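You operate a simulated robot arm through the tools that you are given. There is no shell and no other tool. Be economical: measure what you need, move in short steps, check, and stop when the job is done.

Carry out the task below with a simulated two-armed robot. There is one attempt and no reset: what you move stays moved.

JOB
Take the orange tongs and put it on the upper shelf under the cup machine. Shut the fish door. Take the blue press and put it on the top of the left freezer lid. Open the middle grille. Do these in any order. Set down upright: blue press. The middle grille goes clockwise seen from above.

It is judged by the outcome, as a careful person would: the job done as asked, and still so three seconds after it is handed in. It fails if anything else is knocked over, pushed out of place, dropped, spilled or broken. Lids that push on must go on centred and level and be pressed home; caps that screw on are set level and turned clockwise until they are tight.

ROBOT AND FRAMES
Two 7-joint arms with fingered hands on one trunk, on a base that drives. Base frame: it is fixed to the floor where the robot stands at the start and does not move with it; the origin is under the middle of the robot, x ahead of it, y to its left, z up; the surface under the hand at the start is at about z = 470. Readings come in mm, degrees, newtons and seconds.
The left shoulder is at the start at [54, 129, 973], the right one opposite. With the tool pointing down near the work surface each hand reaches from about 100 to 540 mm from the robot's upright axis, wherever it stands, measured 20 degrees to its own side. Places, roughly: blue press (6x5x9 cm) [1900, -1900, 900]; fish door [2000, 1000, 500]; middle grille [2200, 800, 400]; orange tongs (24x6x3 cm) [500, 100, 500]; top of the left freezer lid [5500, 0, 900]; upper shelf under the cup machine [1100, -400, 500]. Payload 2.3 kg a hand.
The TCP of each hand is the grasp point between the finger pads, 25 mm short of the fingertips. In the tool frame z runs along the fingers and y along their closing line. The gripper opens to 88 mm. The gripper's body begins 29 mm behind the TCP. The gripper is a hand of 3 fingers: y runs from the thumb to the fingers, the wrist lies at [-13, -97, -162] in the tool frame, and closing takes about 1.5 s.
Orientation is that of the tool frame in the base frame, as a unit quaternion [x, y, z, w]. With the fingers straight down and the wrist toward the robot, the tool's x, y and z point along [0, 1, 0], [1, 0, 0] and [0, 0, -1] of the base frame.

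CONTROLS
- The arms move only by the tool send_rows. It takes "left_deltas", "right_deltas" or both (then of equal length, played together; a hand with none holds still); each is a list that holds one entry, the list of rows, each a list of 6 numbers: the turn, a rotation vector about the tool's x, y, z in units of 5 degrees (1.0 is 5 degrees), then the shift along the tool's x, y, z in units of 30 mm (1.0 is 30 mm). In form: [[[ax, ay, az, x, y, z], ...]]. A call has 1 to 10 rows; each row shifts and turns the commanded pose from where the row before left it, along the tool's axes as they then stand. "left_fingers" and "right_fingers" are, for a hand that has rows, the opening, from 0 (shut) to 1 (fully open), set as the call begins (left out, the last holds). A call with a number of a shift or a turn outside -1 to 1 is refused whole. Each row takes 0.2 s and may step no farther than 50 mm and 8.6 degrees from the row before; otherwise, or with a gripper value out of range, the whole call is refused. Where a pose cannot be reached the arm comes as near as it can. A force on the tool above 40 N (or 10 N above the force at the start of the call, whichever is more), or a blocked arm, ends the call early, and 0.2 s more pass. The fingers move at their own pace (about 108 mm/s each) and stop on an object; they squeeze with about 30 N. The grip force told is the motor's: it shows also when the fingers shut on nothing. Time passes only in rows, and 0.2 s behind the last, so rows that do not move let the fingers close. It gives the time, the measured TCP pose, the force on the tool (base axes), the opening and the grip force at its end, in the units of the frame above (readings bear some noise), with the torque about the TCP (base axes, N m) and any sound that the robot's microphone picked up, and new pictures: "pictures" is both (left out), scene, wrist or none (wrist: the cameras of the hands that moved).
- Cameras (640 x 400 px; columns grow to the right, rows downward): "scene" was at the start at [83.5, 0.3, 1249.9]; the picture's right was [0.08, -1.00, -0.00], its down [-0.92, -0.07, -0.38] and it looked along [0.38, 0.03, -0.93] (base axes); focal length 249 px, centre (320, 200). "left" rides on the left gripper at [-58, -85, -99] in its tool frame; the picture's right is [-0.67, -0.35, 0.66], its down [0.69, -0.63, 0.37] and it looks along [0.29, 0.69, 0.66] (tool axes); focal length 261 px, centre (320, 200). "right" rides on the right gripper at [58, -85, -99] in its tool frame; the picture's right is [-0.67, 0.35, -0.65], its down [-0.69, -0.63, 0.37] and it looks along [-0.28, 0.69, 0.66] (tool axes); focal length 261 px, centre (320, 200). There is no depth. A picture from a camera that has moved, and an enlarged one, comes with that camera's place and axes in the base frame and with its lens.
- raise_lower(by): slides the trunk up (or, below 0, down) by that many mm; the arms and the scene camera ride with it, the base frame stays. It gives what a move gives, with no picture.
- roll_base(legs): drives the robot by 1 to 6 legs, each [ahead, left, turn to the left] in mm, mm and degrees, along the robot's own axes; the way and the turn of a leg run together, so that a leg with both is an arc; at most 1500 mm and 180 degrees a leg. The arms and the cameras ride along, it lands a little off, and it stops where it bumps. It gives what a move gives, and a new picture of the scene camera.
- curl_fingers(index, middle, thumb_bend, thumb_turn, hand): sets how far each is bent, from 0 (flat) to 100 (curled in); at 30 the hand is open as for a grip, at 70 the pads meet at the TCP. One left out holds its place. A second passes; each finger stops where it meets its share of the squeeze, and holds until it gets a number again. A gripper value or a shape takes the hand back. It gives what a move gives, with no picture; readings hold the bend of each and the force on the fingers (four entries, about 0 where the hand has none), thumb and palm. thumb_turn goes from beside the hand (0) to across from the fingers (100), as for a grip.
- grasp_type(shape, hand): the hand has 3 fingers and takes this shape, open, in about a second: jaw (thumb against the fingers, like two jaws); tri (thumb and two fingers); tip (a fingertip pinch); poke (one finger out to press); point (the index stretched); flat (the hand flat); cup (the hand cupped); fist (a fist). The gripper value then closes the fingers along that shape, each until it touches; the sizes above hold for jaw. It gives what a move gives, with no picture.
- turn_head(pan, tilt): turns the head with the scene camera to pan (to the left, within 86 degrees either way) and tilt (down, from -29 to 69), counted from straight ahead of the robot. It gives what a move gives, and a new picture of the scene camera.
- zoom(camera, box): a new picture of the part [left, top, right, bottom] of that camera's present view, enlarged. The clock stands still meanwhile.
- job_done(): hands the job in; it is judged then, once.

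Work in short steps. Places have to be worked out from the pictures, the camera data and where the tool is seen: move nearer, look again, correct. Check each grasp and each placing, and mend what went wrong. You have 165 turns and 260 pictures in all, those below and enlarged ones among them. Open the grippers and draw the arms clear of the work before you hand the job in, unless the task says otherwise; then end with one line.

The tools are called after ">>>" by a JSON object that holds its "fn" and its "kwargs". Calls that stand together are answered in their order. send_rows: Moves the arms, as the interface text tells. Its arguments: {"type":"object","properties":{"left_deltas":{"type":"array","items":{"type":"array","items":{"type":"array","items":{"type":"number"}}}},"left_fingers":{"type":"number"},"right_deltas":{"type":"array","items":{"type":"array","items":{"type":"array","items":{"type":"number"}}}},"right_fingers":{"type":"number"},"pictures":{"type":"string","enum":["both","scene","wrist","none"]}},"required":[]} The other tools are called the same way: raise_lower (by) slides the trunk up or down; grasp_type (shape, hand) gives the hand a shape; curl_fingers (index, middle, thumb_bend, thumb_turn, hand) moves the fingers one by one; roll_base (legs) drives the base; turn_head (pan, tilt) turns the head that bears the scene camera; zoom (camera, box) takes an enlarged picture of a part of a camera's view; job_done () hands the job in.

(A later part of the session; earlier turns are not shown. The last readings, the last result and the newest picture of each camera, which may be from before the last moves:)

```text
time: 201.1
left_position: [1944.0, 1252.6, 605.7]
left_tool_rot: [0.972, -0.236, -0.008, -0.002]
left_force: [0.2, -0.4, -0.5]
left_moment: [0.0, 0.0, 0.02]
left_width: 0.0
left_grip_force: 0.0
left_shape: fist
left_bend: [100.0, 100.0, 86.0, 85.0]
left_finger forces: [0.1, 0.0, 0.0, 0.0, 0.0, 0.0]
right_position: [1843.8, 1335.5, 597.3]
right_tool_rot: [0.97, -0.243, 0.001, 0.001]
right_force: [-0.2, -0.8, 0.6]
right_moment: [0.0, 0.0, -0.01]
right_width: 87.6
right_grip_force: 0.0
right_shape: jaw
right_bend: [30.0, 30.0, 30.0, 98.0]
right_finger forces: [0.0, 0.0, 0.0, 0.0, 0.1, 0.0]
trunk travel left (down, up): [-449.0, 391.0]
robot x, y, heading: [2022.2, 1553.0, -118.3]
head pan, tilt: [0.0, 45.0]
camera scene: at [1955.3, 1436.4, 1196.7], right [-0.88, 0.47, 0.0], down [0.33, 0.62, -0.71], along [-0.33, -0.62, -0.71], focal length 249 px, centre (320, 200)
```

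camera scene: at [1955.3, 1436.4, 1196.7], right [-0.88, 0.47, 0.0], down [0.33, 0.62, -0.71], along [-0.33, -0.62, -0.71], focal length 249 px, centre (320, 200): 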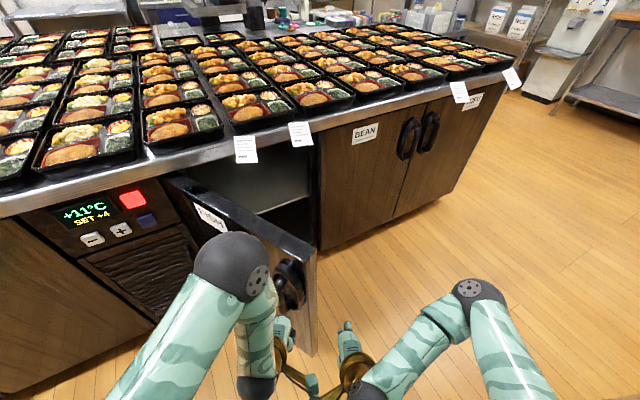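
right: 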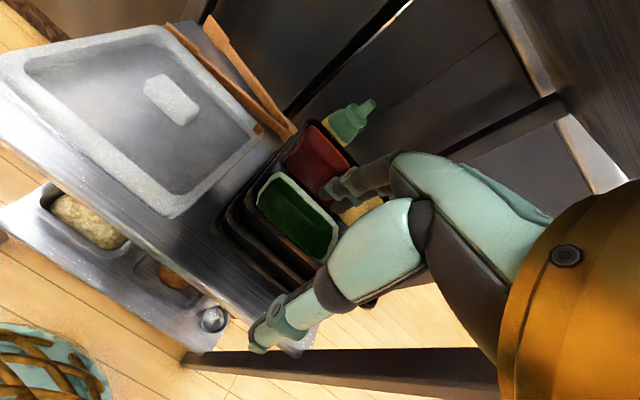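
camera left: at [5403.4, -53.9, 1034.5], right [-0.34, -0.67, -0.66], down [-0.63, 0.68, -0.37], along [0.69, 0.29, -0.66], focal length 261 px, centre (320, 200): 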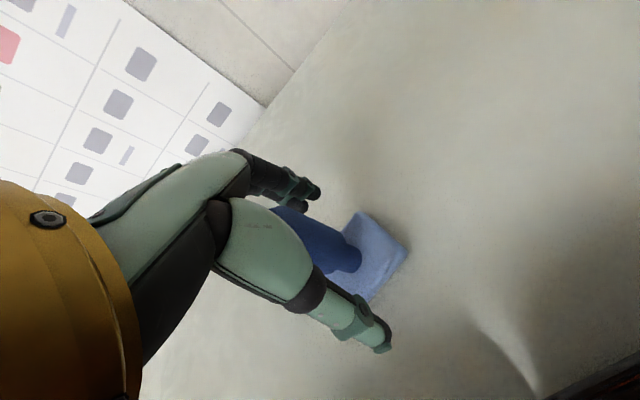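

The door is clear to push, but the left elbow is forward of the hand; I back the base 130 mm, then extend and lower the hand so the elbow stays behind.

>>> {"fn": "roll_base", "kwargs": {"legs": [[-130, 0, 0]]}}

>>> {"fn": "send_rows", "kwargs": {"left_deltas": [[[0, 0, 0, 0, 0.9, 0.55], [0, 0, 0, 0, 0.9, 0.55], [0, 0, 0, 0, 0.9, 0.55], [0, 0, 0, 0, 0.9, 0.55], [0, 0, 0, 0, 0.9, 0.55], [0, 0, 0, 0, 0.9, 0.55]]], "pictures": "scene"}}

```text
time: 202.3
left_position: [2006.5, 1370.2, 605.5]
left_tool_rot: [0.972, -0.235, -0.007, -0.001]
left_force: [-0.6, -0.2, -0.6]
left_moment: [-0.02, -0.01, 0.0]
left_width: 0.0
left_grip_force: 0.0
left_shape: fist
left_bend: [100.0, 100.0, 86.0, 85.0]
left_finger forces: [0.1, 0.0, 0.0, 0.0, 0.0, 0.1]
right_position: [1906.6, 1452.1, 597.9]
right_tool_rot: [0.97, -0.243, 0.0, 0.002]
right_force: [-0.4, -0.1, -0.6]
right_moment: [0.0, -0.02, -0.02]
right_width: 87.7
right_grip_force: 0.1
right_shape: jaw
right_bend: [30.0, 30.0, 30.0, 98.0]
right_finger forces: [0.0, 0.1, 0.0, 0.0, 0.2, 0.0]
trunk travel left (down, up): [-449.0, 391.0]
robot x, y, heading: [2080.1, 1667.5, -118.3]
head pan, tilt: [0.0, 45.0]
camera scene: at [2017.8, 1553.0, 1196.7], right [-0.88, 0.47, 0.0], down [0.33, 0.62, -0.71], along [-0.33, -0.62, -0.71], focal length 249 px, centre (320, 200)
```

scene: 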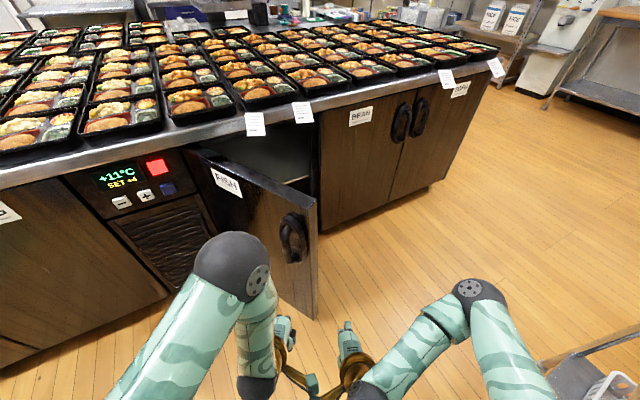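

```text
time: 203.8
left_position: [1930.6, 1225.6, 505.2]
left_tool_rot: [0.972, -0.236, -0.007, -0.003]
left_force: [-1.0, -0.2, 1.0]
left_moment: [0.02, 0.02, -0.04]
left_width: 0.0
left_grip_force: 0.0
left_shape: fist
left_bend: [100.0, 100.0, 86.0, 85.0]
left_finger forces: [0.0, 0.1, 0.0, 0.1, 0.0, 0.1]
right_position: [1905.6, 1451.4, 596.4]
right_tool_rot: [0.97, -0.242, -0.001, 0.001]
right_force: [-0.8, 0.7, -0.3]
right_moment: [-0.03, -0.04, 0.01]
right_width: 87.7
right_grip_force: 0.1
right_shape: jaw
right_bend: [30.0, 30.0, 30.0, 98.0]
right_finger forces: [0.0, 0.1, 0.0, 0.0, 0.1, 0.0]
trunk travel left (down, up): [-449.0, 391.0]
robot x, y, heading: [2082.5, 1671.5, -118.0]
head pan, tilt: [0.0, 45.0]
camera scene: at [2017.5, 1552.1, 1196.6], right [-0.88, 0.47, 0.0], down [0.33, 0.62, -0.71], along [-0.33, -0.62, -0.71], focal length 249 px, centre (320, 200)
```

scene: 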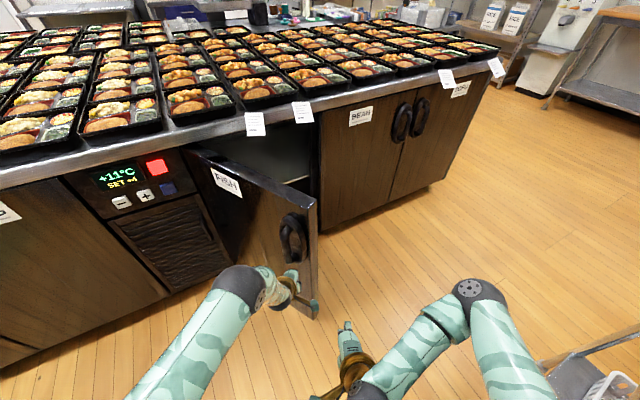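

The fist is just before the door's outer face. Push by rolling ahead 220 mm.

>>> {"fn": "roll_base", "kwargs": {"legs": [[220, 0, 0]]}}

```text
time: 205.4
left_position: [1828.8, 1030.3, 505.0]
left_tool_rot: [0.973, -0.232, -0.008, -0.003]
left_force: [0.2, 0.0, 0.1]
left_moment: [0.04, -0.02, 0.0]
left_width: 0.0
left_grip_force: 0.2
left_shape: fist
left_bend: [100.0, 100.0, 86.0, 85.0]
left_finger forces: [0.0, 0.0, 0.1, 0.0, 0.0, 0.0]
right_position: [1804.0, 1256.4, 596.8]
right_tool_rot: [0.971, -0.239, 0.0, 0.0]
right_force: [0.1, 0.0, -0.1]
right_moment: [-0.01, 0.01, 0.01]
right_width: 87.7
right_grip_force: 0.1
right_shape: jaw
right_bend: [30.0, 30.0, 30.0, 98.0]
right_finger forces: [0.0, 0.0, 0.0, 0.1, 0.1, 0.0]
trunk travel left (down, up): [-449.0, 391.0]
robot x, y, heading: [1977.9, 1472.4, -117.6]
head pan, tilt: [0.0, 45.0]
camera scene: at [1914.9, 1357.6, 1196.6], right [-0.88, 0.47, 0.0], down [0.33, 0.63, -0.71], along [-0.33, -0.62, -0.71], focal length 249 px, centre (320, 200)
```

scene: 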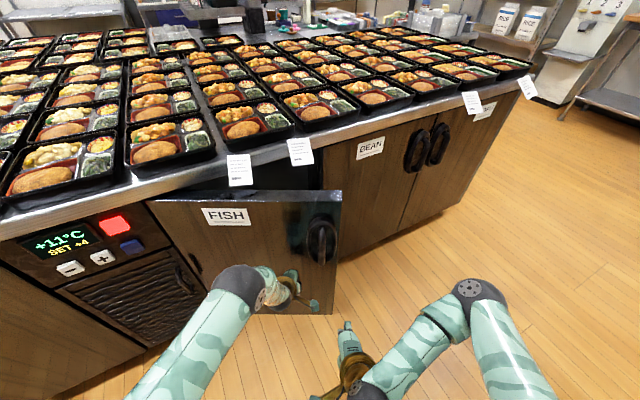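

The door is closing. Roll 110 mm more.

>>> {"fn": "roll_base", "kwargs": {"legs": [[115, 0, 0]]}}

```text
time: 206.7
left_position: [1775.6, 928.6, 504.9]
left_tool_rot: [0.973, -0.232, -0.007, -0.003]
left_force: [-0.2, 0.0, -1.0]
left_moment: [0.01, 0.0, -0.03]
left_width: 0.2
left_grip_force: 0.0
left_shape: fist
left_bend: [100.0, 100.0, 86.0, 85.0]
left_finger forces: [0.1, 0.1, 0.0, 0.1, 0.0, 0.1]
right_position: [1750.4, 1154.8, 598.2]
right_tool_rot: [0.971, -0.24, 0.0, 0.001]
right_force: [0.6, 0.4, 0.2]
right_moment: [-0.02, 0.02, 0.01]
right_width: 87.8
right_grip_force: 0.0
right_shape: jaw
right_bend: [30.0, 30.0, 30.0, 98.0]
right_finger forces: [0.0, 0.1, 0.0, 0.0, 0.0, 0.0]
trunk travel left (down, up): [-449.0, 391.0]
robot x, y, heading: [1922.1, 1373.9, -118.0]
head pan, tilt: [0.0, 45.0]
camera scene: at [1861.2, 1256.0, 1196.6], right [-0.88, 0.47, 0.0], down [0.33, 0.63, -0.71], along [-0.33, -0.62, -0.71], focal length 249 px, centre (320, 200)
```

scene: 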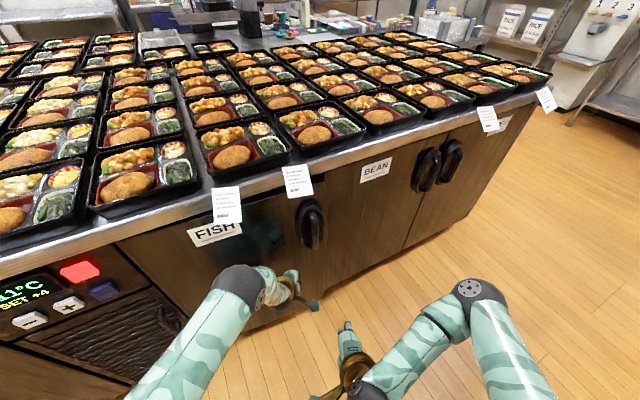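

The door seems nearly shut; push gently further with the arm until it resists.

>>> {"fn": "send_rows", "kwargs": {"left_deltas": [[[0, 0, 0, 0, 0.7, 0], [0, 0, 0, 0, 0.7, 0], [0, 0, 0, 0, 0.7, 0], [0, 0, 0, 0, 0.5, 0]]], "pictures": "scene"}}

```text
time: 207.7
left_position: [1743.3, 864.9, 501.5]
left_tool_rot: [0.973, -0.232, -0.008, -0.004]
left_force: [-0.1, 1.0, 0.0]
left_moment: [0.02, 0.0, 0.05]
left_width: 0.1
left_grip_force: 0.1
left_shape: fist
left_bend: [100.0, 100.0, 86.0, 85.0]
left_finger forces: [0.0, 0.1, 0.0, 0.0, 0.0, 0.0]
left hand out of reach, approached as far as the arm can: row 4
right_position: [1750.1, 1155.6, 598.5]
right_tool_rot: [0.971, -0.24, 0.0, 0.001]
right_force: [-0.2, -0.4, -0.2]
right_moment: [-0.02, -0.01, 0.01]
right_width: 87.7
right_grip_force: 0.1
right_shape: jaw
right_bend: [30.0, 30.0, 30.0, 98.0]
right_finger forces: [0.0, 0.0, 0.0, 0.1, 0.0, 0.1]
trunk travel left (down, up): [-449.0, 391.0]
robot x, y, heading: [1922.5, 1372.9, -117.8]
head pan, tilt: [0.0, 45.0]
camera scene: at [1861.5, 1256.2, 1196.7], right [-0.88, 0.47, 0.0], down [0.33, 0.63, -0.71], along [-0.33, -0.62, -0.71], focal length 249 px, centre (320, 200)
```

scene: 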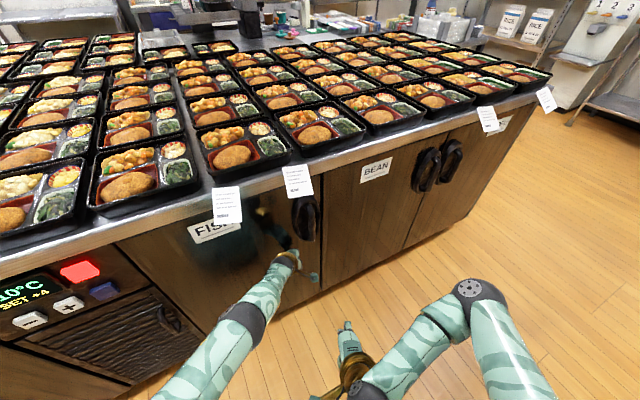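

Still swinging in; I roll 35 mm ahead and push again to full closure.

>>> {"fn": "roll_base", "kwargs": {"legs": [[40, 0, 0]]}}

>>> {"fn": "send_rows", "kwargs": {"left_deltas": [[[0, 0, 0, 0, 0.3, 0], [0, 0, 0, 0, 0.3, 0]]], "pictures": "scene"}}

```text
time: 208.5
left_position: [1732.2, 856.5, 499.7]
left_tool_rot: [0.972, -0.236, -0.008, -0.01]
left_force: [-0.9, 4.9, 0.3]
left_moment: [-0.27, -0.05, -0.04]
left_width: 0.0
left_grip_force: 0.0
left_shape: fist
left_bend: [100.0, 100.0, 86.0, 85.0]
left_finger forces: [0.1, 5.3, 0.0, 0.0, 0.0, 0.0]
right_position: [1743.7, 1140.1, 599.6]
right_tool_rot: [0.971, -0.24, -0.001, 0.002]
right_force: [-0.2, 0.6, 0.3]
right_moment: [0.02, 0.01, 0.02]
right_width: 87.9
right_grip_force: 0.0
right_shape: jaw
right_bend: [30.0, 30.0, 30.0, 98.0]
right_finger forces: [0.0, 0.1, 0.0, 0.0, 0.0, 0.0]
trunk travel left (down, up): [-449.0, 391.0]
robot x, y, heading: [1912.6, 1354.7, -118.3]
head pan, tilt: [0.0, 45.0]
stopped in leg 1: the force on the tool passed its limit at 64 N (the readings are from after the stop); the commanded pose is now the measured one
camera scene: at [1853.0, 1242.3, 1196.8], right [-0.88, 0.47, 0.0], down [0.33, 0.62, -0.71], along [-0.33, -0.62, -0.71], focal length 249 px, centre (320, 200)
```

scene: 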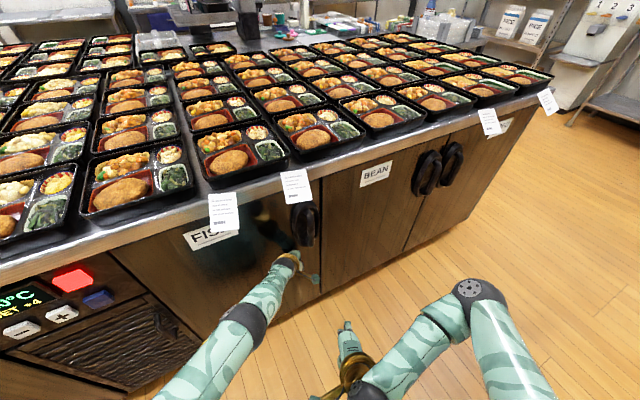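

```text
time: 209.1
left_position: [1731.6, 856.6, 498.6]
left_tool_rot: [0.971, -0.238, -0.007, -0.009]
left_force: [-0.7, 6.5, 0.7]
left_moment: [-0.39, -0.03, -0.02]
left_width: 0.2
left_grip_force: 0.2
left_shape: fist
left_bend: [100.0, 100.0, 86.0, 85.0]
left_finger forces: [0.0, 6.8, 0.1, 0.1, 0.0, 0.1]
left hand out of reach, approached as far as the arm can: row 1, 2
right_position: [1741.2, 1141.4, 597.2]
right_tool_rot: [0.97, -0.241, -0.001, 0.0]
right_force: [-0.2, -0.2, 0.6]
right_moment: [0.01, -0.01, 0.01]
right_width: 88.0
right_grip_force: 0.1
right_shape: jaw
right_bend: [30.0, 30.0, 30.0, 98.0]
right_finger forces: [0.1, 0.0, 0.0, 0.0, 0.1, 0.1]
trunk travel left (down, up): [-449.0, 391.0]
robot x, y, heading: [1916.8, 1355.9, -118.1]
head pan, tilt: [0.0, 45.0]
camera scene: at [1852.3, 1242.7, 1196.8], right [-0.88, 0.47, 0.0], down [0.33, 0.62, -0.71], along [-0.33, -0.62, -0.71], focal length 249 px, centre (320, 200)
```

scene: 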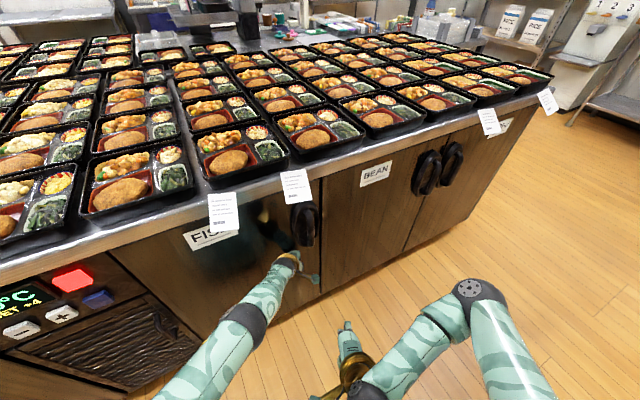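

The door resisted at 64 N — fully shut. I withdraw, and turn to face the grille next to it.

>>> {"fn": "roll_base", "kwargs": {"legs": [[-330, 0, 0], [0, 80, 28]]}}

>>> {"fn": "zoom", "kwargs": {"camera": "scene", "box": [160, 100, 480, 300]}}

```text
time: 212.7
left_position: [2218.1, 1099.4, 499.6]
left_tool_rot: [1.0, 0.004, -0.009, -0.008]
left_force: [0.9, -0.3, -0.1]
left_moment: [0.03, 0.0, -0.02]
left_width: 0.0
left_grip_force: 0.1
left_shape: fist
left_bend: [100.0, 100.0, 86.0, 85.0]
left_finger forces: [0.1, 0.0, 0.0, 0.0, 0.0, 0.0]
right_position: [2093.8, 1356.0, 596.7]
right_tool_rot: [1.0, 0.0, -0.001, 0.001]
right_force: [0.5, -0.4, 0.2]
right_moment: [0.02, 0.0, -0.02]
right_width: 87.7
right_grip_force: 0.1
right_shape: jaw
right_bend: [30.0, 30.0, 30.0, 98.0]
right_finger forces: [0.0, 0.0, 0.0, 0.0, 0.1, 0.1]
trunk travel left (down, up): [-449.0, 391.0]
robot x, y, heading: [2146.2, 1630.2, -90.3]
head pan, tilt: [0.0, 45.0]
camera scene: at [2145.1, 1497.5, 1196.7], right [-1.0, 0.0, 0.0], down [0.0, 0.71, -0.71], along [0.0, -0.71, -0.71], focal length 249 px, centre (320, 200)
```

scene: 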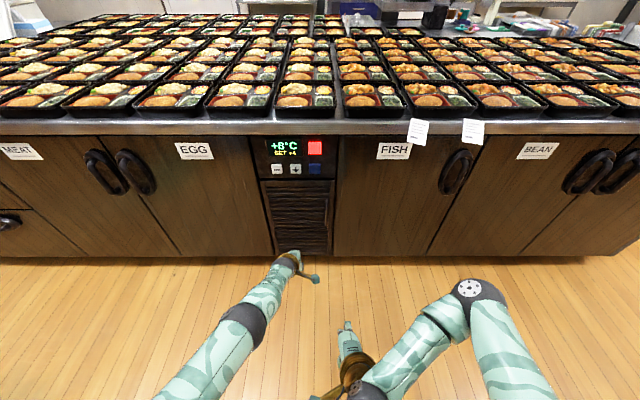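

```text
2.00 times, centred on (320, 200) of scene
camera zoom: at [2145.1, 1497.5, 1196.7], right [-1.0, 0.0, 0.0], down [0.0, 0.71, -0.71], along [0.0, -0.71, -0.71], focal length 499 px, centre (320, 200)
```

zoom: 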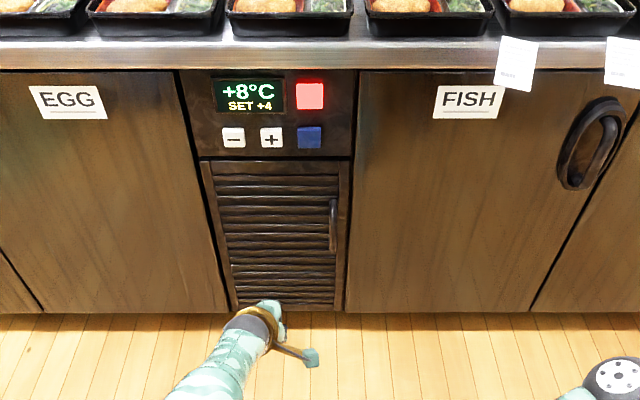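

FISH door is flush. The grille (x≈2095–2352) has a vertical bar handle at ≈(2119,845), z 392–544, hinge at x≈2352. I set the left hand to jaw, lower the trunk and turn the hand to point forward.

>>> {"fn": "grasp_type", "kwargs": {"hand": "left", "shape": "jaw"}}

>>> {"fn": "raise_lower", "kwargs": {"by": -100}}

>>> {"fn": "send_rows", "kwargs": {"left_deltas": [[[-0.55, -0.55, -0.953, 0, -0.3, 0], [-0.55, -0.55, -0.953, 0, 0, -0.3], [-0.55, -0.55, -0.953, 0, 0, -0.3], [-0.55, -0.55, -0.953, 0, 0, -0.3], [-0.55, -0.55, -0.953, 0, 0, 0], [-0.55, -0.55, -0.953, 0, 0, 0], [-0.55, -0.55, -0.953, 0, 0, 0], [-0.55, -0.55, -0.953, 0, 0, 0], [-0.55, -0.55, -0.953, 0, 0, 0]]], "pictures": "none"}}

>>> {"fn": "send_rows", "kwargs": {"left_deltas": [[[-0.55, -0.55, -0.953, 0, 0, 0], [-0.55, -0.55, -0.953, 0, 0, 0], [-0.55, -0.55, -0.953, 0, 0, 0], [-0.55, -0.55, -0.953, 0, 0, 0], [-0.55, -0.55, -0.953, 0, 0, 0], [-0.55, -0.55, -0.953, 0, 0, 0], [-0.55, -0.55, -0.953, 0, 0, 0], [-0.55, -0.55, -0.953, 0, 0, 0]]]}}

```text
time: 213.6
left_position: [2218.3, 1099.5, 500.5]
left_tool_rot: [1.0, 0.005, -0.009, -0.008]
left_force: [-0.3, -0.5, -0.1]
left_moment: [-0.01, 0.02, -0.02]
left_width: 87.3
left_grip_force: 0.1
left_shape: jaw
left_bend: [30.0, 30.0, 30.0, 97.0]
left_finger forces: [0.1, 0.1, 0.0, 0.0, 0.0, 0.1]
right_position: [2092.8, 1356.0, 597.1]
right_tool_rot: [1.0, 0.0, 0.0, 0.001]
right_force: [0.5, 0.0, 0.5]
right_moment: [-0.01, 0.02, 0.03]
right_width: 87.7
right_grip_force: 0.1
right_shape: jaw
right_bend: [30.0, 30.0, 30.0, 98.0]
right_finger forces: [0.0, 0.0, 0.1, 0.0, 0.0, 0.0]
trunk travel left (down, up): [-449.0, 391.0]
robot x, y, heading: [2146.2, 1630.1, -90.2]
head pan, tilt: [0.0, 45.0]
```

```text
time: 214.9
left_position: [2219.4, 1099.6, 399.7]
left_tool_rot: [1.0, 0.006, -0.009, -0.008]
left_force: [-0.6, -0.6, -0.3]
left_moment: [0.02, 0.01, -0.02]
left_width: 87.6
left_grip_force: 0.2
left_shape: jaw
left_bend: [30.0, 30.0, 30.0, 97.0]
left_finger forces: [0.0, 0.0, 0.0, 0.0, 0.0, 0.0]
right_position: [2093.1, 1356.2, 498.2]
right_tool_rot: [1.0, 0.0, 0.0, 0.001]
right_force: [0.8, -0.5, 0.2]
right_moment: [-0.01, 0.0, -0.03]
right_width: 87.7
right_grip_force: 0.1
right_shape: jaw
right_bend: [30.0, 30.0, 30.0, 98.0]
right_finger forces: [0.0, 0.1, 0.0, 0.0, 0.0, 0.0]
trunk travel left (down, up): [-349.0, 491.0]
robot x, y, heading: [2146.8, 1627.6, -90.3]
head pan, tilt: [0.0, 45.0]
```

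```text
time: 216.9
left_position: [2224.6, 1107.2, 426.8]
left_tool_rot: [0.883, 0.368, -0.213, 0.2]
left_force: [0.6, 0.3, -0.5]
left_moment: [-0.01, 0.0, 0.02]
left_width: 87.9
left_grip_force: 0.1
left_shape: jaw
left_bend: [30.0, 30.0, 30.0, 97.0]
left_finger forces: [0.0, 0.0, 0.1, 0.0, 0.0, 0.0]
left hand out of reach, approached as far as the arm can: row 1, 2
right_position: [2092.3, 1357.1, 497.9]
right_tool_rot: [1.0, 0.0, 0.0, 0.001]
right_force: [0.0, -0.1, 0.2]
right_moment: [-0.01, -0.02, 0.01]
right_width: 87.8
right_grip_force: 0.1
right_shape: jaw
right_bend: [30.0, 30.0, 30.0, 98.0]
right_finger forces: [0.0, 0.0, 0.0, 0.0, 0.0, 0.0]
trunk travel left (down, up): [-349.0, 491.0]
robot x, y, heading: [2146.0, 1629.2, -90.1]
head pan, tilt: [0.0, 45.0]
```

```text
time: 218.7
left_position: [2262.6, 1113.6, 445.7]
left_tool_rot: [0.607, 0.621, -0.344, 0.357]
left_force: [0.6, -0.9, 0.1]
left_moment: [0.02, -0.01, 0.0]
left_width: 87.8
left_grip_force: 0.1
left_shape: jaw
left_bend: [30.0, 30.0, 30.0, 97.0]
left_finger forces: [0.1, 0.0, 0.1, 0.0, 0.0, 0.0]
left hand out of reach, approached as far as the arm can: row 5, 6, 7, 8
right_position: [2094.7, 1356.3, 497.9]
right_tool_rot: [1.0, 0.001, 0.0, 0.001]
right_force: [-0.5, 0.9, -0.2]
right_moment: [0.0, -0.02, 0.01]
right_width: 87.7
right_grip_force: 0.1
right_shape: jaw
right_bend: [30.0, 30.0, 30.0, 98.0]
right_finger forces: [0.0, 0.0, 0.1, 0.0, 0.1, 0.1]
trunk travel left (down, up): [-349.0, 491.0]
robot x, y, heading: [2148.8, 1631.1, -90.0]
head pan, tilt: [0.0, 45.0]
camera scene: at [2145.0, 1497.6, 1096.7], right [-1.0, 0.0, 0.0], down [0.0, 0.71, -0.71], along [0.0, -0.71, -0.71], focal length 249 px, centre (320, 200)
camera left: at [2175.9, 1168.3, 546.1], right [-0.32, -0.91, 0.24], down [-0.63, 0.02, -0.78], along [0.71, -0.4, -0.58], focal length 261 px, centre (320, 200)
```

scene: 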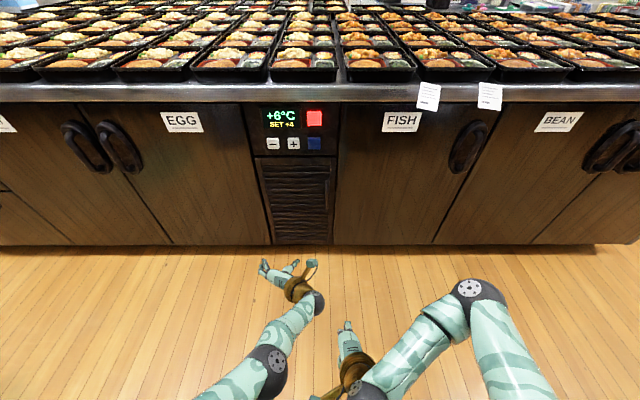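
left: 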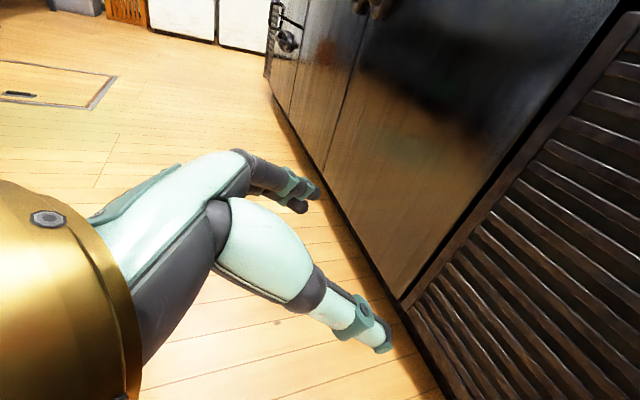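

Orientation is right. Pull the hand in 60 mm, and shift the base right 140 and ahead 220 so the hand is before the bar.

>>> {"fn": "send_rows", "kwargs": {"left_deltas": [[[0, 0, 0, 0.5, 0, -0.86], [0, 0, 0, 0.5, 0, -0.86], [0, 0, 0, -0.2, 0, 0]]], "pictures": "none"}}

>>> {"fn": "roll_base", "kwargs": {"legs": [[200, -140, 0]]}}

>>> {"fn": "send_rows", "kwargs": {"left_deltas": [[[0, 0, 0, 0, 0, 0]]], "pictures": "wrist"}}

```text
time: 219.7
left_position: [2273.4, 1118.0, 445.2]
left_tool_rot: [0.589, 0.618, -0.357, 0.379]
left_force: [-0.2, 0.7, 0.1]
left_moment: [0.02, -0.02, -0.01]
left_width: 87.9
left_grip_force: 0.0
left_shape: jaw
left_bend: [30.0, 30.0, 30.0, 98.0]
left_finger forces: [0.0, 0.0, 0.0, 0.0, 0.0, 0.0]
left hand out of reach, approached as far as the arm can: row 1, 2
right_position: [2093.5, 1356.7, 497.5]
right_tool_rot: [1.0, 0.002, -0.001, 0.001]
right_force: [-0.3, -1.0, 0.9]
right_moment: [0.0, -0.04, 0.04]
right_width: 87.7
right_grip_force: 0.1
right_shape: jaw
right_bend: [30.0, 30.0, 30.0, 98.0]
right_finger forces: [0.0, 0.0, 0.0, 0.1, 0.0, 0.0]
trunk travel left (down, up): [-349.0, 491.0]
robot x, y, heading: [2142.3, 1628.9, -90.1]
head pan, tilt: [0.0, 45.0]
stopped in row 3 (left hand): the arm was blocked; the commanded pose is now the measured one
```

```text
time: 221.5
left_position: [2131.3, 922.6, 443.6]
left_tool_rot: [0.589, 0.618, -0.356, 0.379]
left_force: [-0.6, -0.6, -0.1]
left_moment: [0.0, 0.04, -0.02]
left_width: 87.8
left_grip_force: 0.0
left_shape: jaw
left_bend: [30.0, 30.0, 30.0, 98.0]
left_finger forces: [0.0, 0.0, 0.0, 0.0, 0.0, 0.0]
right_position: [1950.6, 1159.5, 496.4]
right_tool_rot: [1.0, 0.0, 0.0, 0.001]
right_force: [-0.3, 0.2, -0.1]
right_moment: [0.0, -0.03, 0.01]
right_width: 87.8
right_grip_force: 0.1
right_shape: jaw
right_bend: [30.0, 30.0, 30.0, 98.0]
right_finger forces: [0.0, 0.0, 0.1, 0.1, 0.0, 0.0]
trunk travel left (down, up): [-349.0, 491.0]
robot x, y, heading: [2005.0, 1435.6, -90.2]
head pan, tilt: [0.0, 45.0]
camera scene: at [2002.7, 1300.2, 1096.6], right [-1.0, 0.0, 0.0], down [0.0, 0.71, -0.71], along [0.0, -0.71, -0.71], focal length 249 px, centre (320, 200)
```

scene: 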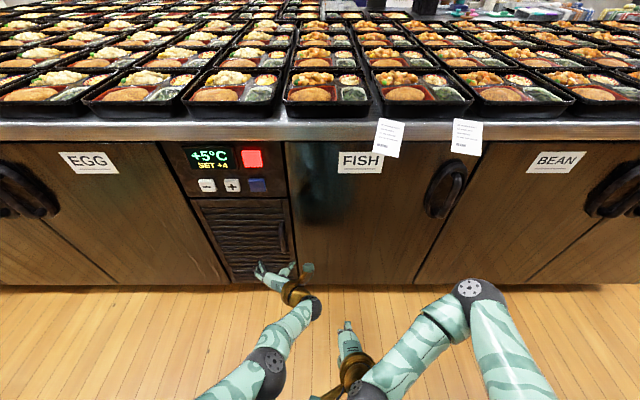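

```text
time: 221.9
left_position: [2133.9, 920.8, 444.8]
left_tool_rot: [0.588, 0.617, -0.356, 0.382]
left_force: [0.3, -0.5, 0.2]
left_moment: [-0.01, 0.02, 0.04]
left_width: 87.8
left_grip_force: 0.1
left_shape: jaw
left_bend: [30.0, 30.0, 30.0, 98.0]
left_finger forces: [0.0, 0.1, 0.1, 0.0, 0.1, 0.0]
right_position: [1951.6, 1159.3, 498.0]
right_tool_rot: [1.0, 0.001, 0.0, 0.001]
right_force: [-0.5, -0.1, -1.0]
right_moment: [-0.02, 0.01, -0.01]
right_width: 87.7
right_grip_force: 0.0
right_shape: jaw
right_bend: [30.0, 30.0, 30.0, 98.0]
right_finger forces: [0.0, 0.0, 0.0, 0.1, 0.0, 0.0]
trunk travel left (down, up): [-349.0, 491.0]
robot x, y, heading: [2005.4, 1432.3, -90.0]
head pan, tilt: [0.0, 45.0]
camera left: at [2045.2, 978.4, 540.7], right [-0.3, -0.91, 0.29], down [-0.62, -0.05, -0.78], along [0.72, -0.42, -0.55], focal length 261 px, centre (320, 200)
```

left: 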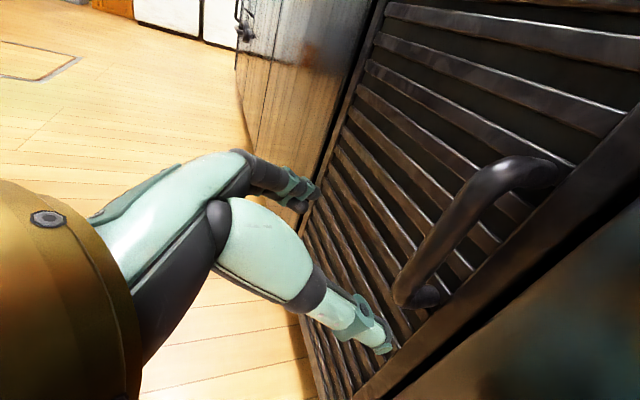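

The bar handle is clear: at x≈2119, y≈845, z 403–505. I align with the base (15 mm right, 70 mm ahead) so the bar enters between thumb and fingers.

>>> {"fn": "raise_lower", "kwargs": {"by": 12}}

>>> {"fn": "roll_base", "kwargs": {"legs": [[68, -14, 0]]}}

>>> {"fn": "send_rows", "kwargs": {"left_deltas": [[[0, 0, 0, 0, 0, 0]]], "pictures": "wrist"}}

```text
time: 222.5
left_position: [2134.6, 920.9, 456.2]
left_tool_rot: [0.589, 0.618, -0.355, 0.381]
left_force: [-0.6, -0.2, 0.0]
left_moment: [-0.01, 0.0, 0.02]
left_width: 87.8
left_grip_force: 0.0
left_shape: jaw
left_bend: [30.0, 30.0, 30.0, 98.0]
left_finger forces: [0.1, 0.0, 0.0, 0.0, 0.0, 0.0]
right_position: [1951.1, 1159.9, 510.4]
right_tool_rot: [1.0, 0.0, 0.0, 0.002]
right_force: [-1.0, -0.3, 0.3]
right_moment: [0.0, -0.01, 0.01]
right_width: 87.9
right_grip_force: 0.1
right_shape: jaw
right_bend: [30.0, 30.0, 30.0, 98.0]
right_finger forces: [0.1, 0.0, 0.0, 0.1, 0.1, 0.0]
trunk travel left (down, up): [-361.0, 479.0]
robot x, y, heading: [2002.8, 1432.6, -90.1]
head pan, tilt: [0.0, 45.0]
```

```text
time: 223.5
left_position: [2120.1, 852.3, 455.0]
left_tool_rot: [0.589, 0.618, -0.354, 0.381]
left_force: [0.7, -0.1, 0.7]
left_moment: [0.0, -0.02, 0.02]
left_width: 87.9
left_grip_force: 0.0
left_shape: jaw
left_bend: [30.0, 30.0, 30.0, 98.0]
left_finger forces: [0.0, 0.0, 0.1, 0.0, 0.0, 0.0]
right_position: [1937.7, 1089.5, 509.2]
right_tool_rot: [1.0, 0.001, 0.0, 0.0]
right_force: [-0.6, 0.6, 0.0]
right_moment: [-0.01, -0.01, -0.01]
right_width: 87.5
right_grip_force: 0.1
right_shape: jaw
right_bend: [30.0, 30.0, 30.0, 98.0]
right_finger forces: [0.0, 0.0, 0.0, 0.0, 0.0, 0.1]
trunk travel left (down, up): [-361.0, 479.0]
robot x, y, heading: [1988.8, 1363.9, -90.1]
head pan, tilt: [0.0, 45.0]
camera scene: at [1988.6, 1230.9, 1108.6], right [-1.0, 0.0, 0.0], down [0.0, 0.71, -0.71], along [0.0, -0.71, -0.71], focal length 249 px, centre (320, 200)
```

scene: 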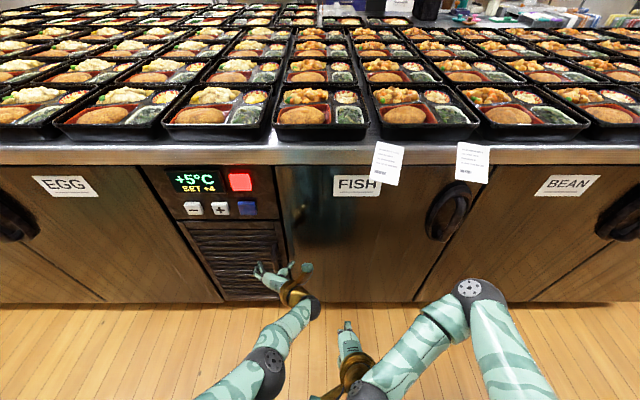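

```text
time: 223.9
left_position: [2122.4, 852.7, 456.9]
left_tool_rot: [0.589, 0.618, -0.354, 0.382]
left_force: [0.7, 0.4, -0.7]
left_moment: [0.01, 0.0, -0.01]
left_width: 87.9
left_grip_force: 0.1
left_shape: jaw
left_bend: [30.0, 30.0, 30.0, 98.0]
left_finger forces: [0.0, 0.0, 0.0, 0.1, 0.0, 0.0]
right_position: [1937.6, 1089.7, 510.3]
right_tool_rot: [1.0, 0.001, 0.0, 0.0]
right_force: [0.2, -0.5, 0.4]
right_moment: [0.01, -0.01, 0.0]
right_width: 88.0
right_grip_force: 0.1
right_shape: jaw
right_bend: [30.0, 30.0, 30.0, 98.0]
right_finger forces: [0.0, 0.0, 0.1, 0.0, 0.0, 0.0]
trunk travel left (down, up): [-361.0, 479.0]
robot x, y, heading: [1988.9, 1358.3, -90.2]
head pan, tilt: [0.0, 45.0]
camera left: at [2032.6, 909.3, 551.8], right [-0.3, -0.91, 0.29], down [-0.62, -0.05, -0.79], along [0.73, -0.42, -0.55], focal length 261 px, centre (320, 200)
```

left: 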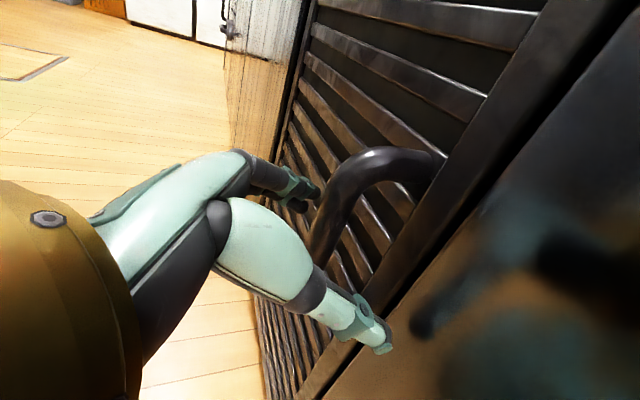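

The bar lies between fingers and thumb. Close the hand.

>>> {"fn": "send_rows", "kwargs": {"left_deltas": [[[0, 0, 0, 0, 0, 0], [0, 0, 0, 0, 0, 0], [0, 0, 0, 0, 0, 0], [0, 0, 0, 0, 0, 0], [0, 0, 0, 0, 0, 0], [0, 0, 0, 0, 0, 0], [0, 0, 0, 0, 0, 0]]], "left_fingers": 0, "pictures": "wrist"}}

```text
time: 225.5
left_position: [2120.6, 852.0, 457.6]
left_tool_rot: [0.589, 0.619, -0.354, 0.38]
left_force: [-3.8, -3.1, 0.4]
left_moment: [-0.03, 0.02, -0.01]
left_width: 3.9
left_grip_force: 30.0
left_shape: jaw
left_bend: [70.0, 70.0, 78.0, 100.0]
left_finger forces: [5.0, 0.0, 0.0, 0.0, 1.4, 0.0]
right_position: [1936.9, 1090.5, 510.7]
right_tool_rot: [1.0, 0.001, -0.001, 0.001]
right_force: [0.9, 0.4, 0.2]
right_moment: [-0.04, 0.02, 0.01]
right_width: 87.4
right_grip_force: 0.1
right_shape: jaw
right_bend: [30.0, 30.0, 30.0, 98.0]
right_finger forces: [0.1, 0.0, 0.0, 0.0, 0.0, 0.1]
trunk travel left (down, up): [-361.0, 479.0]
robot x, y, heading: [1992.8, 1358.4, -89.9]
head pan, tilt: [0.0, 45.0]
camera left: at [2031.7, 909.5, 551.5], right [-0.3, -0.91, 0.29], down [-0.62, -0.05, -0.79], along [0.73, -0.42, -0.55], focal length 261 px, centre (320, 200)
```

left: 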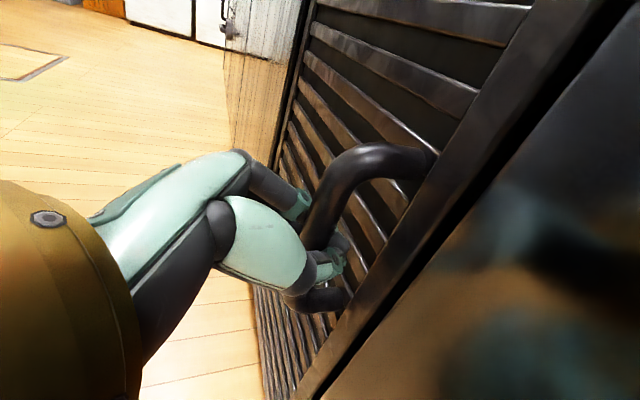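

Fingers hook around the bar. I pull by rolling the base back 70 mm.

>>> {"fn": "roll_base", "kwargs": {"legs": [[-70, 8, 0]]}}

>>> {"fn": "send_rows", "kwargs": {"left_deltas": [[[0, 0, 0, 0, 0, 0]]], "pictures": "wrist"}}

```text
time: 226.5
left_position: [2136.5, 919.6, 454.9]
left_tool_rot: [0.586, 0.621, -0.352, 0.383]
left_force: [33.6, -18.0, 2.1]
left_moment: [-0.02, 0.02, -0.2]
left_width: 3.2
left_grip_force: 30.0
left_shape: jaw
left_bend: [69.0, 70.0, 80.0, 100.0]
left_finger forces: [26.9, 15.2, 0.0, 0.0, 0.0, 0.0]
right_position: [1948.7, 1158.9, 509.5]
right_tool_rot: [1.0, 0.002, -0.003, 0.0]
right_force: [0.2, 0.2, -0.9]
right_moment: [-0.03, 0.04, -0.03]
right_width: 87.9
right_grip_force: 0.1
right_shape: jaw
right_bend: [30.0, 30.0, 30.0, 98.0]
right_finger forces: [0.1, 0.0, 0.1, 0.0, 0.1, 0.0]
trunk travel left (down, up): [-361.0, 479.0]
robot x, y, heading: [2001.0, 1432.6, -90.1]
head pan, tilt: [0.0, 45.0]
camera scene: at [2003.0, 1298.3, 1108.5], right [-1.0, 0.0, 0.01], down [0.0, 0.71, -0.71], along [0.0, -0.71, -0.71], focal length 249 px, centre (320, 200)
```

scene: 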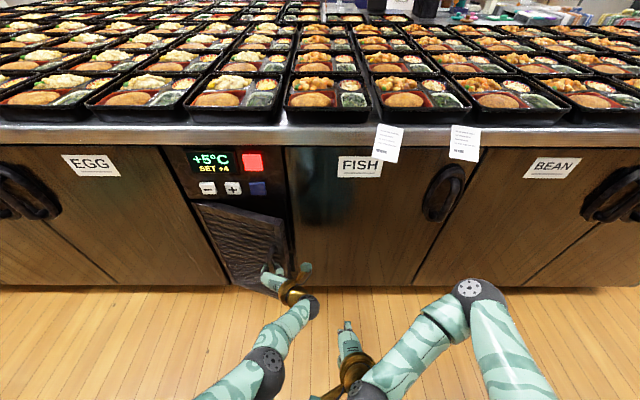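

```text
time: 226.9
left_position: [2140.6, 920.8, 455.9]
left_tool_rot: [0.584, 0.622, -0.35, 0.386]
left_force: [15.7, -7.8, -3.4]
left_moment: [0.0, 0.07, -0.08]
left_width: 2.6
left_grip_force: 30.2
left_shape: jaw
left_bend: [70.0, 70.0, 80.0, 100.0]
left_finger forces: [15.3, 4.6, 0.0, 0.1, 0.2, 0.1]
right_position: [1949.3, 1158.2, 508.9]
right_tool_rot: [1.0, 0.003, -0.001, 0.0]
right_force: [0.1, 0.7, 0.4]
right_moment: [0.04, -0.02, 0.02]
right_width: 87.6
right_grip_force: 0.0
right_shape: jaw
right_bend: [30.0, 30.0, 30.0, 98.0]
right_finger forces: [0.0, 0.0, 0.1, 0.1, 0.0, 0.0]
trunk travel left (down, up): [-361.0, 479.0]
robot x, y, heading: [1999.3, 1434.7, -89.7]
head pan, tilt: [0.0, 45.0]
camera left: at [2048.3, 976.7, 550.7], right [-0.29, -0.91, 0.29], down [-0.61, -0.06, -0.79], along [0.73, -0.41, -0.54], focal length 261 px, centre (320, 200)
```

left: 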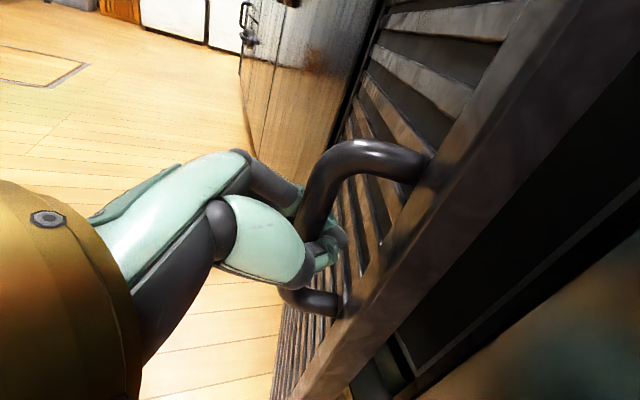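

The grille is opening (~17°). Continue along its arc: back 50 mm, left 32 mm.

>>> {"fn": "roll_base", "kwargs": {"legs": [[-50, 34, 0]]}}

```text
time: 227.9
left_position: [2172.6, 969.9, 455.8]
left_tool_rot: [0.586, 0.621, -0.351, 0.385]
left_force: [25.3, -21.8, 0.4]
left_moment: [0.02, 0.14, -0.32]
left_width: 2.8
left_grip_force: 30.2
left_shape: jaw
left_bend: [70.0, 70.0, 80.0, 100.0]
left_finger forces: [23.5, 9.4, 0.1, 0.1, 0.0, 0.1]
right_position: [1981.4, 1206.9, 507.7]
right_tool_rot: [1.0, 0.003, -0.003, -0.001]
right_force: [0.4, 0.1, 0.0]
right_moment: [-0.02, 0.01, 0.01]
right_width: 87.8
right_grip_force: 0.2
right_shape: jaw
right_bend: [30.0, 30.0, 30.0, 98.0]
right_finger forces: [0.1, 0.0, 0.0, 0.1, 0.1, 0.0]
trunk travel left (down, up): [-361.0, 479.0]
robot x, y, heading: [2034.5, 1481.2, -89.8]
head pan, tilt: [0.0, 45.0]
camera scene: at [2035.8, 1346.7, 1108.3], right [-1.0, 0.0, 0.0], down [0.0, 0.71, -0.7], along [0.0, -0.7, -0.71], focal length 249 px, centre (320, 200)
```

scene: 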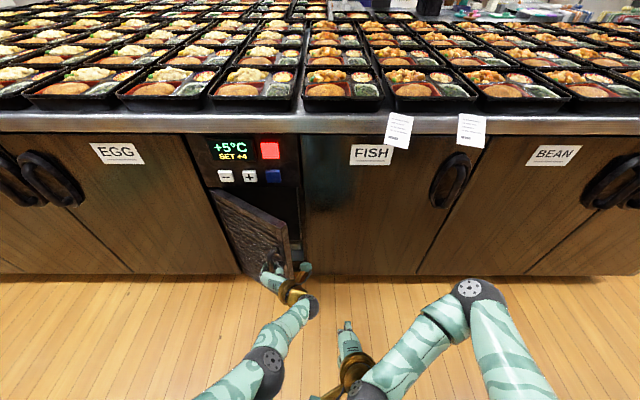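

Opening ~35°. Continue: back 45, left 48.

>>> {"fn": "roll_base", "kwargs": {"legs": [[-42, 48, 0]]}}

>>> {"fn": "send_rows", "kwargs": {"left_deltas": [[[0, 0, 0, 0, 0, 0]]], "pictures": "wrist"}}

```text
time: 228.9
left_position: [2220.4, 1009.7, 456.1]
left_tool_rot: [0.586, 0.62, -0.351, 0.387]
left_force: [15.5, -26.8, -2.0]
left_moment: [0.05, 0.12, -0.31]
left_width: 2.4
left_grip_force: 29.9
left_shape: jaw
left_bend: [70.0, 70.0, 80.0, 100.0]
left_finger forces: [19.4, 7.2, 0.0, 0.0, 0.1, 0.0]
right_position: [2031.8, 1248.1, 509.0]
right_tool_rot: [1.0, 0.003, -0.002, -0.002]
right_force: [0.5, 0.7, -0.4]
right_moment: [-0.02, -0.02, 0.02]
right_width: 87.5
right_grip_force: 0.2
right_shape: jaw
right_bend: [30.0, 30.0, 30.0, 98.0]
right_finger forces: [0.1, 0.0, 0.0, 0.1, 0.0, 0.0]
trunk travel left (down, up): [-361.0, 479.0]
robot x, y, heading: [2083.5, 1523.3, -89.8]
head pan, tilt: [0.0, 45.0]
camera scene: at [2083.0, 1387.3, 1108.1], right [-1.0, 0.0, 0.0], down [0.0, 0.71, -0.7], along [0.0, -0.7, -0.71], focal length 249 px, centre (320, 200)
```

scene: 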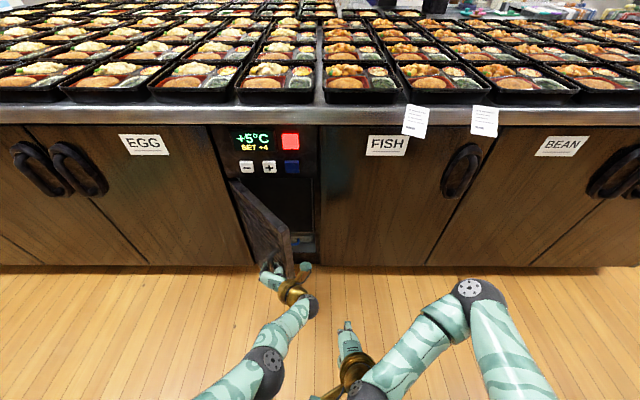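

```text
time: 229.3
left_position: [2221.5, 1009.3, 457.5]
left_tool_rot: [0.585, 0.62, -0.349, 0.389]
left_force: [11.0, -13.6, -5.6]
left_moment: [0.01, 0.13, -0.15]
left_width: 2.2
left_grip_force: 29.9
left_shape: jaw
left_bend: [70.0, 70.0, 80.0, 100.0]
left_finger forces: [12.7, 3.7, 0.1, 0.0, 0.5, 0.1]
right_position: [2030.4, 1248.3, 508.3]
right_tool_rot: [1.0, 0.002, -0.001, 0.0]
right_force: [-0.3, -0.2, 0.5]
right_moment: [0.05, 0.02, -0.02]
right_width: 87.3
right_grip_force: 0.0
right_shape: jaw
right_bend: [30.0, 30.0, 30.0, 98.0]
right_finger forces: [0.0, 0.1, 0.1, 0.0, 0.1, 0.0]
trunk travel left (down, up): [-361.0, 479.0]
robot x, y, heading: [2080.4, 1518.8, -89.8]
head pan, tilt: [0.0, 45.0]
camera left: at [2130.5, 1066.0, 551.2], right [-0.29, -0.91, 0.29], down [-0.61, -0.06, -0.79], along [0.74, -0.41, -0.54], focal length 261 px, centre (320, 200)
```

left: 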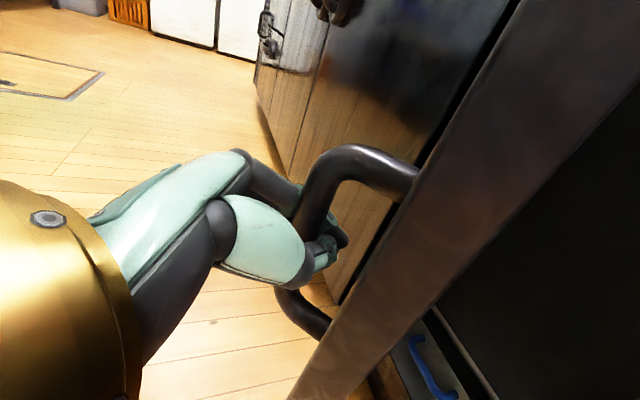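

About 52° open. Continue: back 28, left 50.

>>> {"fn": "roll_base", "kwargs": {"legs": [[-28, 50, 0]]}}

>>> {"fn": "roll_base", "kwargs": {"legs": [[-12, 50, 0]]}}

>>> {"fn": "send_rows", "kwargs": {"left_deltas": [[[0, 0, 0, 0, 0, 0]]], "pictures": "wrist"}}

```text
time: 230.2
left_position: [2269.8, 1035.2, 456.3]
left_tool_rot: [0.587, 0.619, -0.35, 0.388]
left_force: [12.0, -35.4, -2.2]
left_moment: [0.01, 0.1, -0.37]
left_width: 2.4
left_grip_force: 30.3
left_shape: jaw
left_bend: [70.0, 70.0, 80.0, 100.0]
left_finger forces: [19.7, 7.9, 0.0, 0.0, 0.1, 0.1]
right_position: [2080.1, 1274.6, 508.0]
right_tool_rot: [1.0, 0.002, -0.002, -0.002]
right_force: [-0.1, -0.3, 0.8]
right_moment: [-0.02, -0.01, 0.0]
right_width: 87.8
right_grip_force: 0.0
right_shape: jaw
right_bend: [30.0, 30.0, 30.0, 98.0]
right_finger forces: [0.0, 0.0, 0.0, 0.1, 0.0, 0.0]
trunk travel left (down, up): [-361.0, 479.0]
robot x, y, heading: [2134.1, 1546.3, -90.0]
head pan, tilt: [0.0, 45.0]
camera scene: at [2132.0, 1413.2, 1108.0], right [-1.0, 0.0, 0.0], down [0.0, 0.71, -0.7], along [0.0, -0.7, -0.71], focal length 249 px, centre (320, 200)
```

scene: 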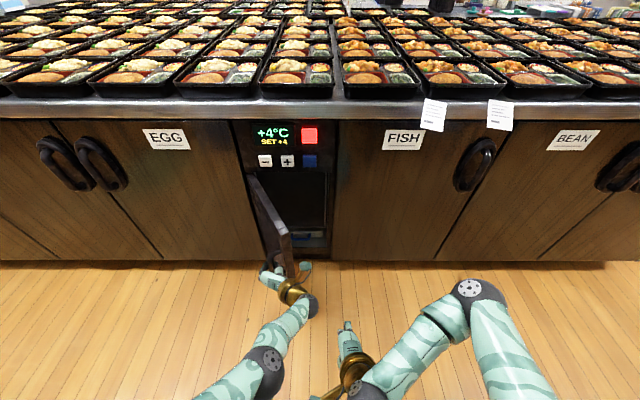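

```text
time: 231.2
left_position: [2320.0, 1047.1, 458.3]
left_tool_rot: [0.585, 0.618, -0.351, 0.39]
left_force: [2.5, -22.5, -4.6]
left_moment: [0.02, 0.12, -0.19]
left_width: 2.7
left_grip_force: 29.8
left_shape: jaw
left_bend: [70.0, 70.0, 80.0, 100.0]
left_finger forces: [12.3, 4.4, 0.1, 0.0, 0.6, 0.1]
right_position: [2128.7, 1287.8, 508.8]
right_tool_rot: [1.0, 0.003, -0.001, -0.002]
right_force: [-0.3, -0.3, -0.3]
right_moment: [0.01, -0.01, -0.02]
right_width: 87.8
right_grip_force: 0.1
right_shape: jaw
right_bend: [30.0, 30.0, 30.0, 98.0]
right_finger forces: [0.0, 0.0, 0.0, 0.0, 0.0, 0.0]
trunk travel left (down, up): [-361.0, 479.0]
robot x, y, heading: [2180.7, 1559.6, -90.0]
head pan, tilt: [0.0, 45.0]
camera scene: at [2180.3, 1426.4, 1108.1], right [-1.0, 0.0, 0.0], down [0.0, 0.71, -0.7], along [0.0, -0.7, -0.71], focal length 249 px, centre (320, 200)
```

scene: 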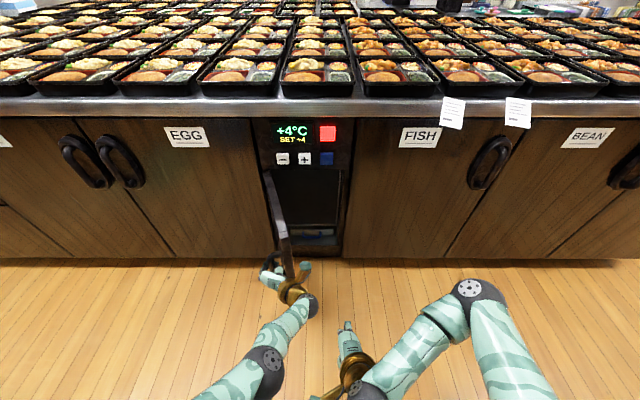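

```text
time: 231.6
left_position: [2320.5, 1046.8, 457.7]
left_tool_rot: [0.586, 0.618, -0.351, 0.389]
left_force: [2.0, -15.0, -6.7]
left_moment: [0.02, 0.12, -0.15]
left_width: 2.6
left_grip_force: 29.6
left_shape: jaw
left_bend: [70.0, 70.0, 80.0, 100.0]
left_finger forces: [10.3, 3.1, 0.1, 0.0, 0.8, 0.0]
right_position: [2128.3, 1287.6, 509.1]
right_tool_rot: [1.0, 0.001, -0.001, -0.001]
right_force: [1.1, 0.4, -0.6]
right_moment: [0.01, 0.02, 0.0]
right_width: 87.5
right_grip_force: 0.1
right_shape: jaw
right_bend: [30.0, 30.0, 30.0, 98.0]
right_finger forces: [0.0, 0.0, 0.1, 0.0, 0.0, 0.1]
trunk travel left (down, up): [-361.0, 479.0]
robot x, y, heading: [2179.1, 1563.2, -89.9]
head pan, tilt: [0.0, 45.0]
camera left: at [2228.0, 1104.3, 552.3], right [-0.3, -0.91, 0.3], down [-0.61, -0.06, -0.79], along [0.74, -0.41, -0.54], focal length 261 px, centre (320, 200)
```

left: 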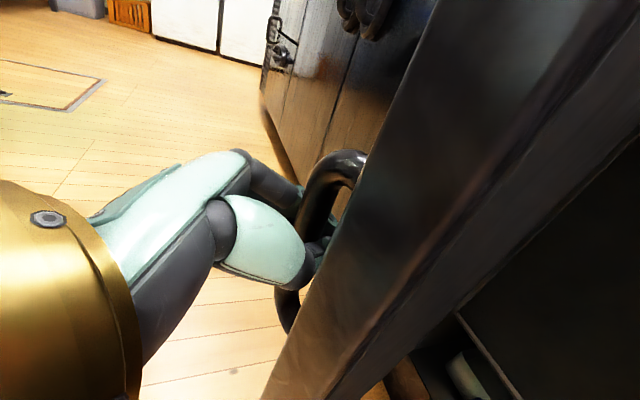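

About 78° open. A further 45 mm left to bring it to ~90°.

>>> {"fn": "roll_base", "kwargs": {"legs": [[4, 45, 0]]}}

```text
time: 232.5
left_position: [2362.9, 1045.4, 458.7]
left_tool_rot: [0.586, 0.617, -0.352, 0.39]
left_force: [0.2, 0.5, -0.7]
left_moment: [0.04, 0.0, -0.01]
left_width: 2.4
left_grip_force: 29.9
left_shape: jaw
left_bend: [70.0, 70.0, 80.0, 100.0]
left_finger forces: [1.4, 0.0, 0.0, 0.0, 1.3, 0.0]
right_position: [2174.6, 1285.7, 510.5]
right_tool_rot: [1.0, 0.002, -0.002, 0.001]
right_force: [0.3, -1.0, 0.5]
right_moment: [-0.01, 0.02, -0.01]
right_width: 87.7
right_grip_force: 0.0
right_shape: jaw
right_bend: [30.0, 30.0, 30.0, 98.0]
right_finger forces: [0.0, 0.0, 0.0, 0.0, 0.1, 0.0]
trunk travel left (down, up): [-361.0, 479.0]
robot x, y, heading: [2228.0, 1562.0, -89.7]
head pan, tilt: [0.0, 45.0]
camera scene: at [2225.1, 1426.5, 1108.7], right [-1.0, 0.0, 0.0], down [0.0, 0.71, -0.71], along [0.0, -0.71, -0.71], focal length 249 px, centre (320, 200)
```

scene: 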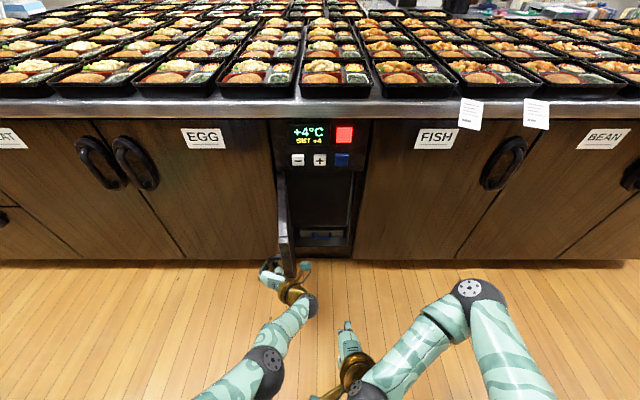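

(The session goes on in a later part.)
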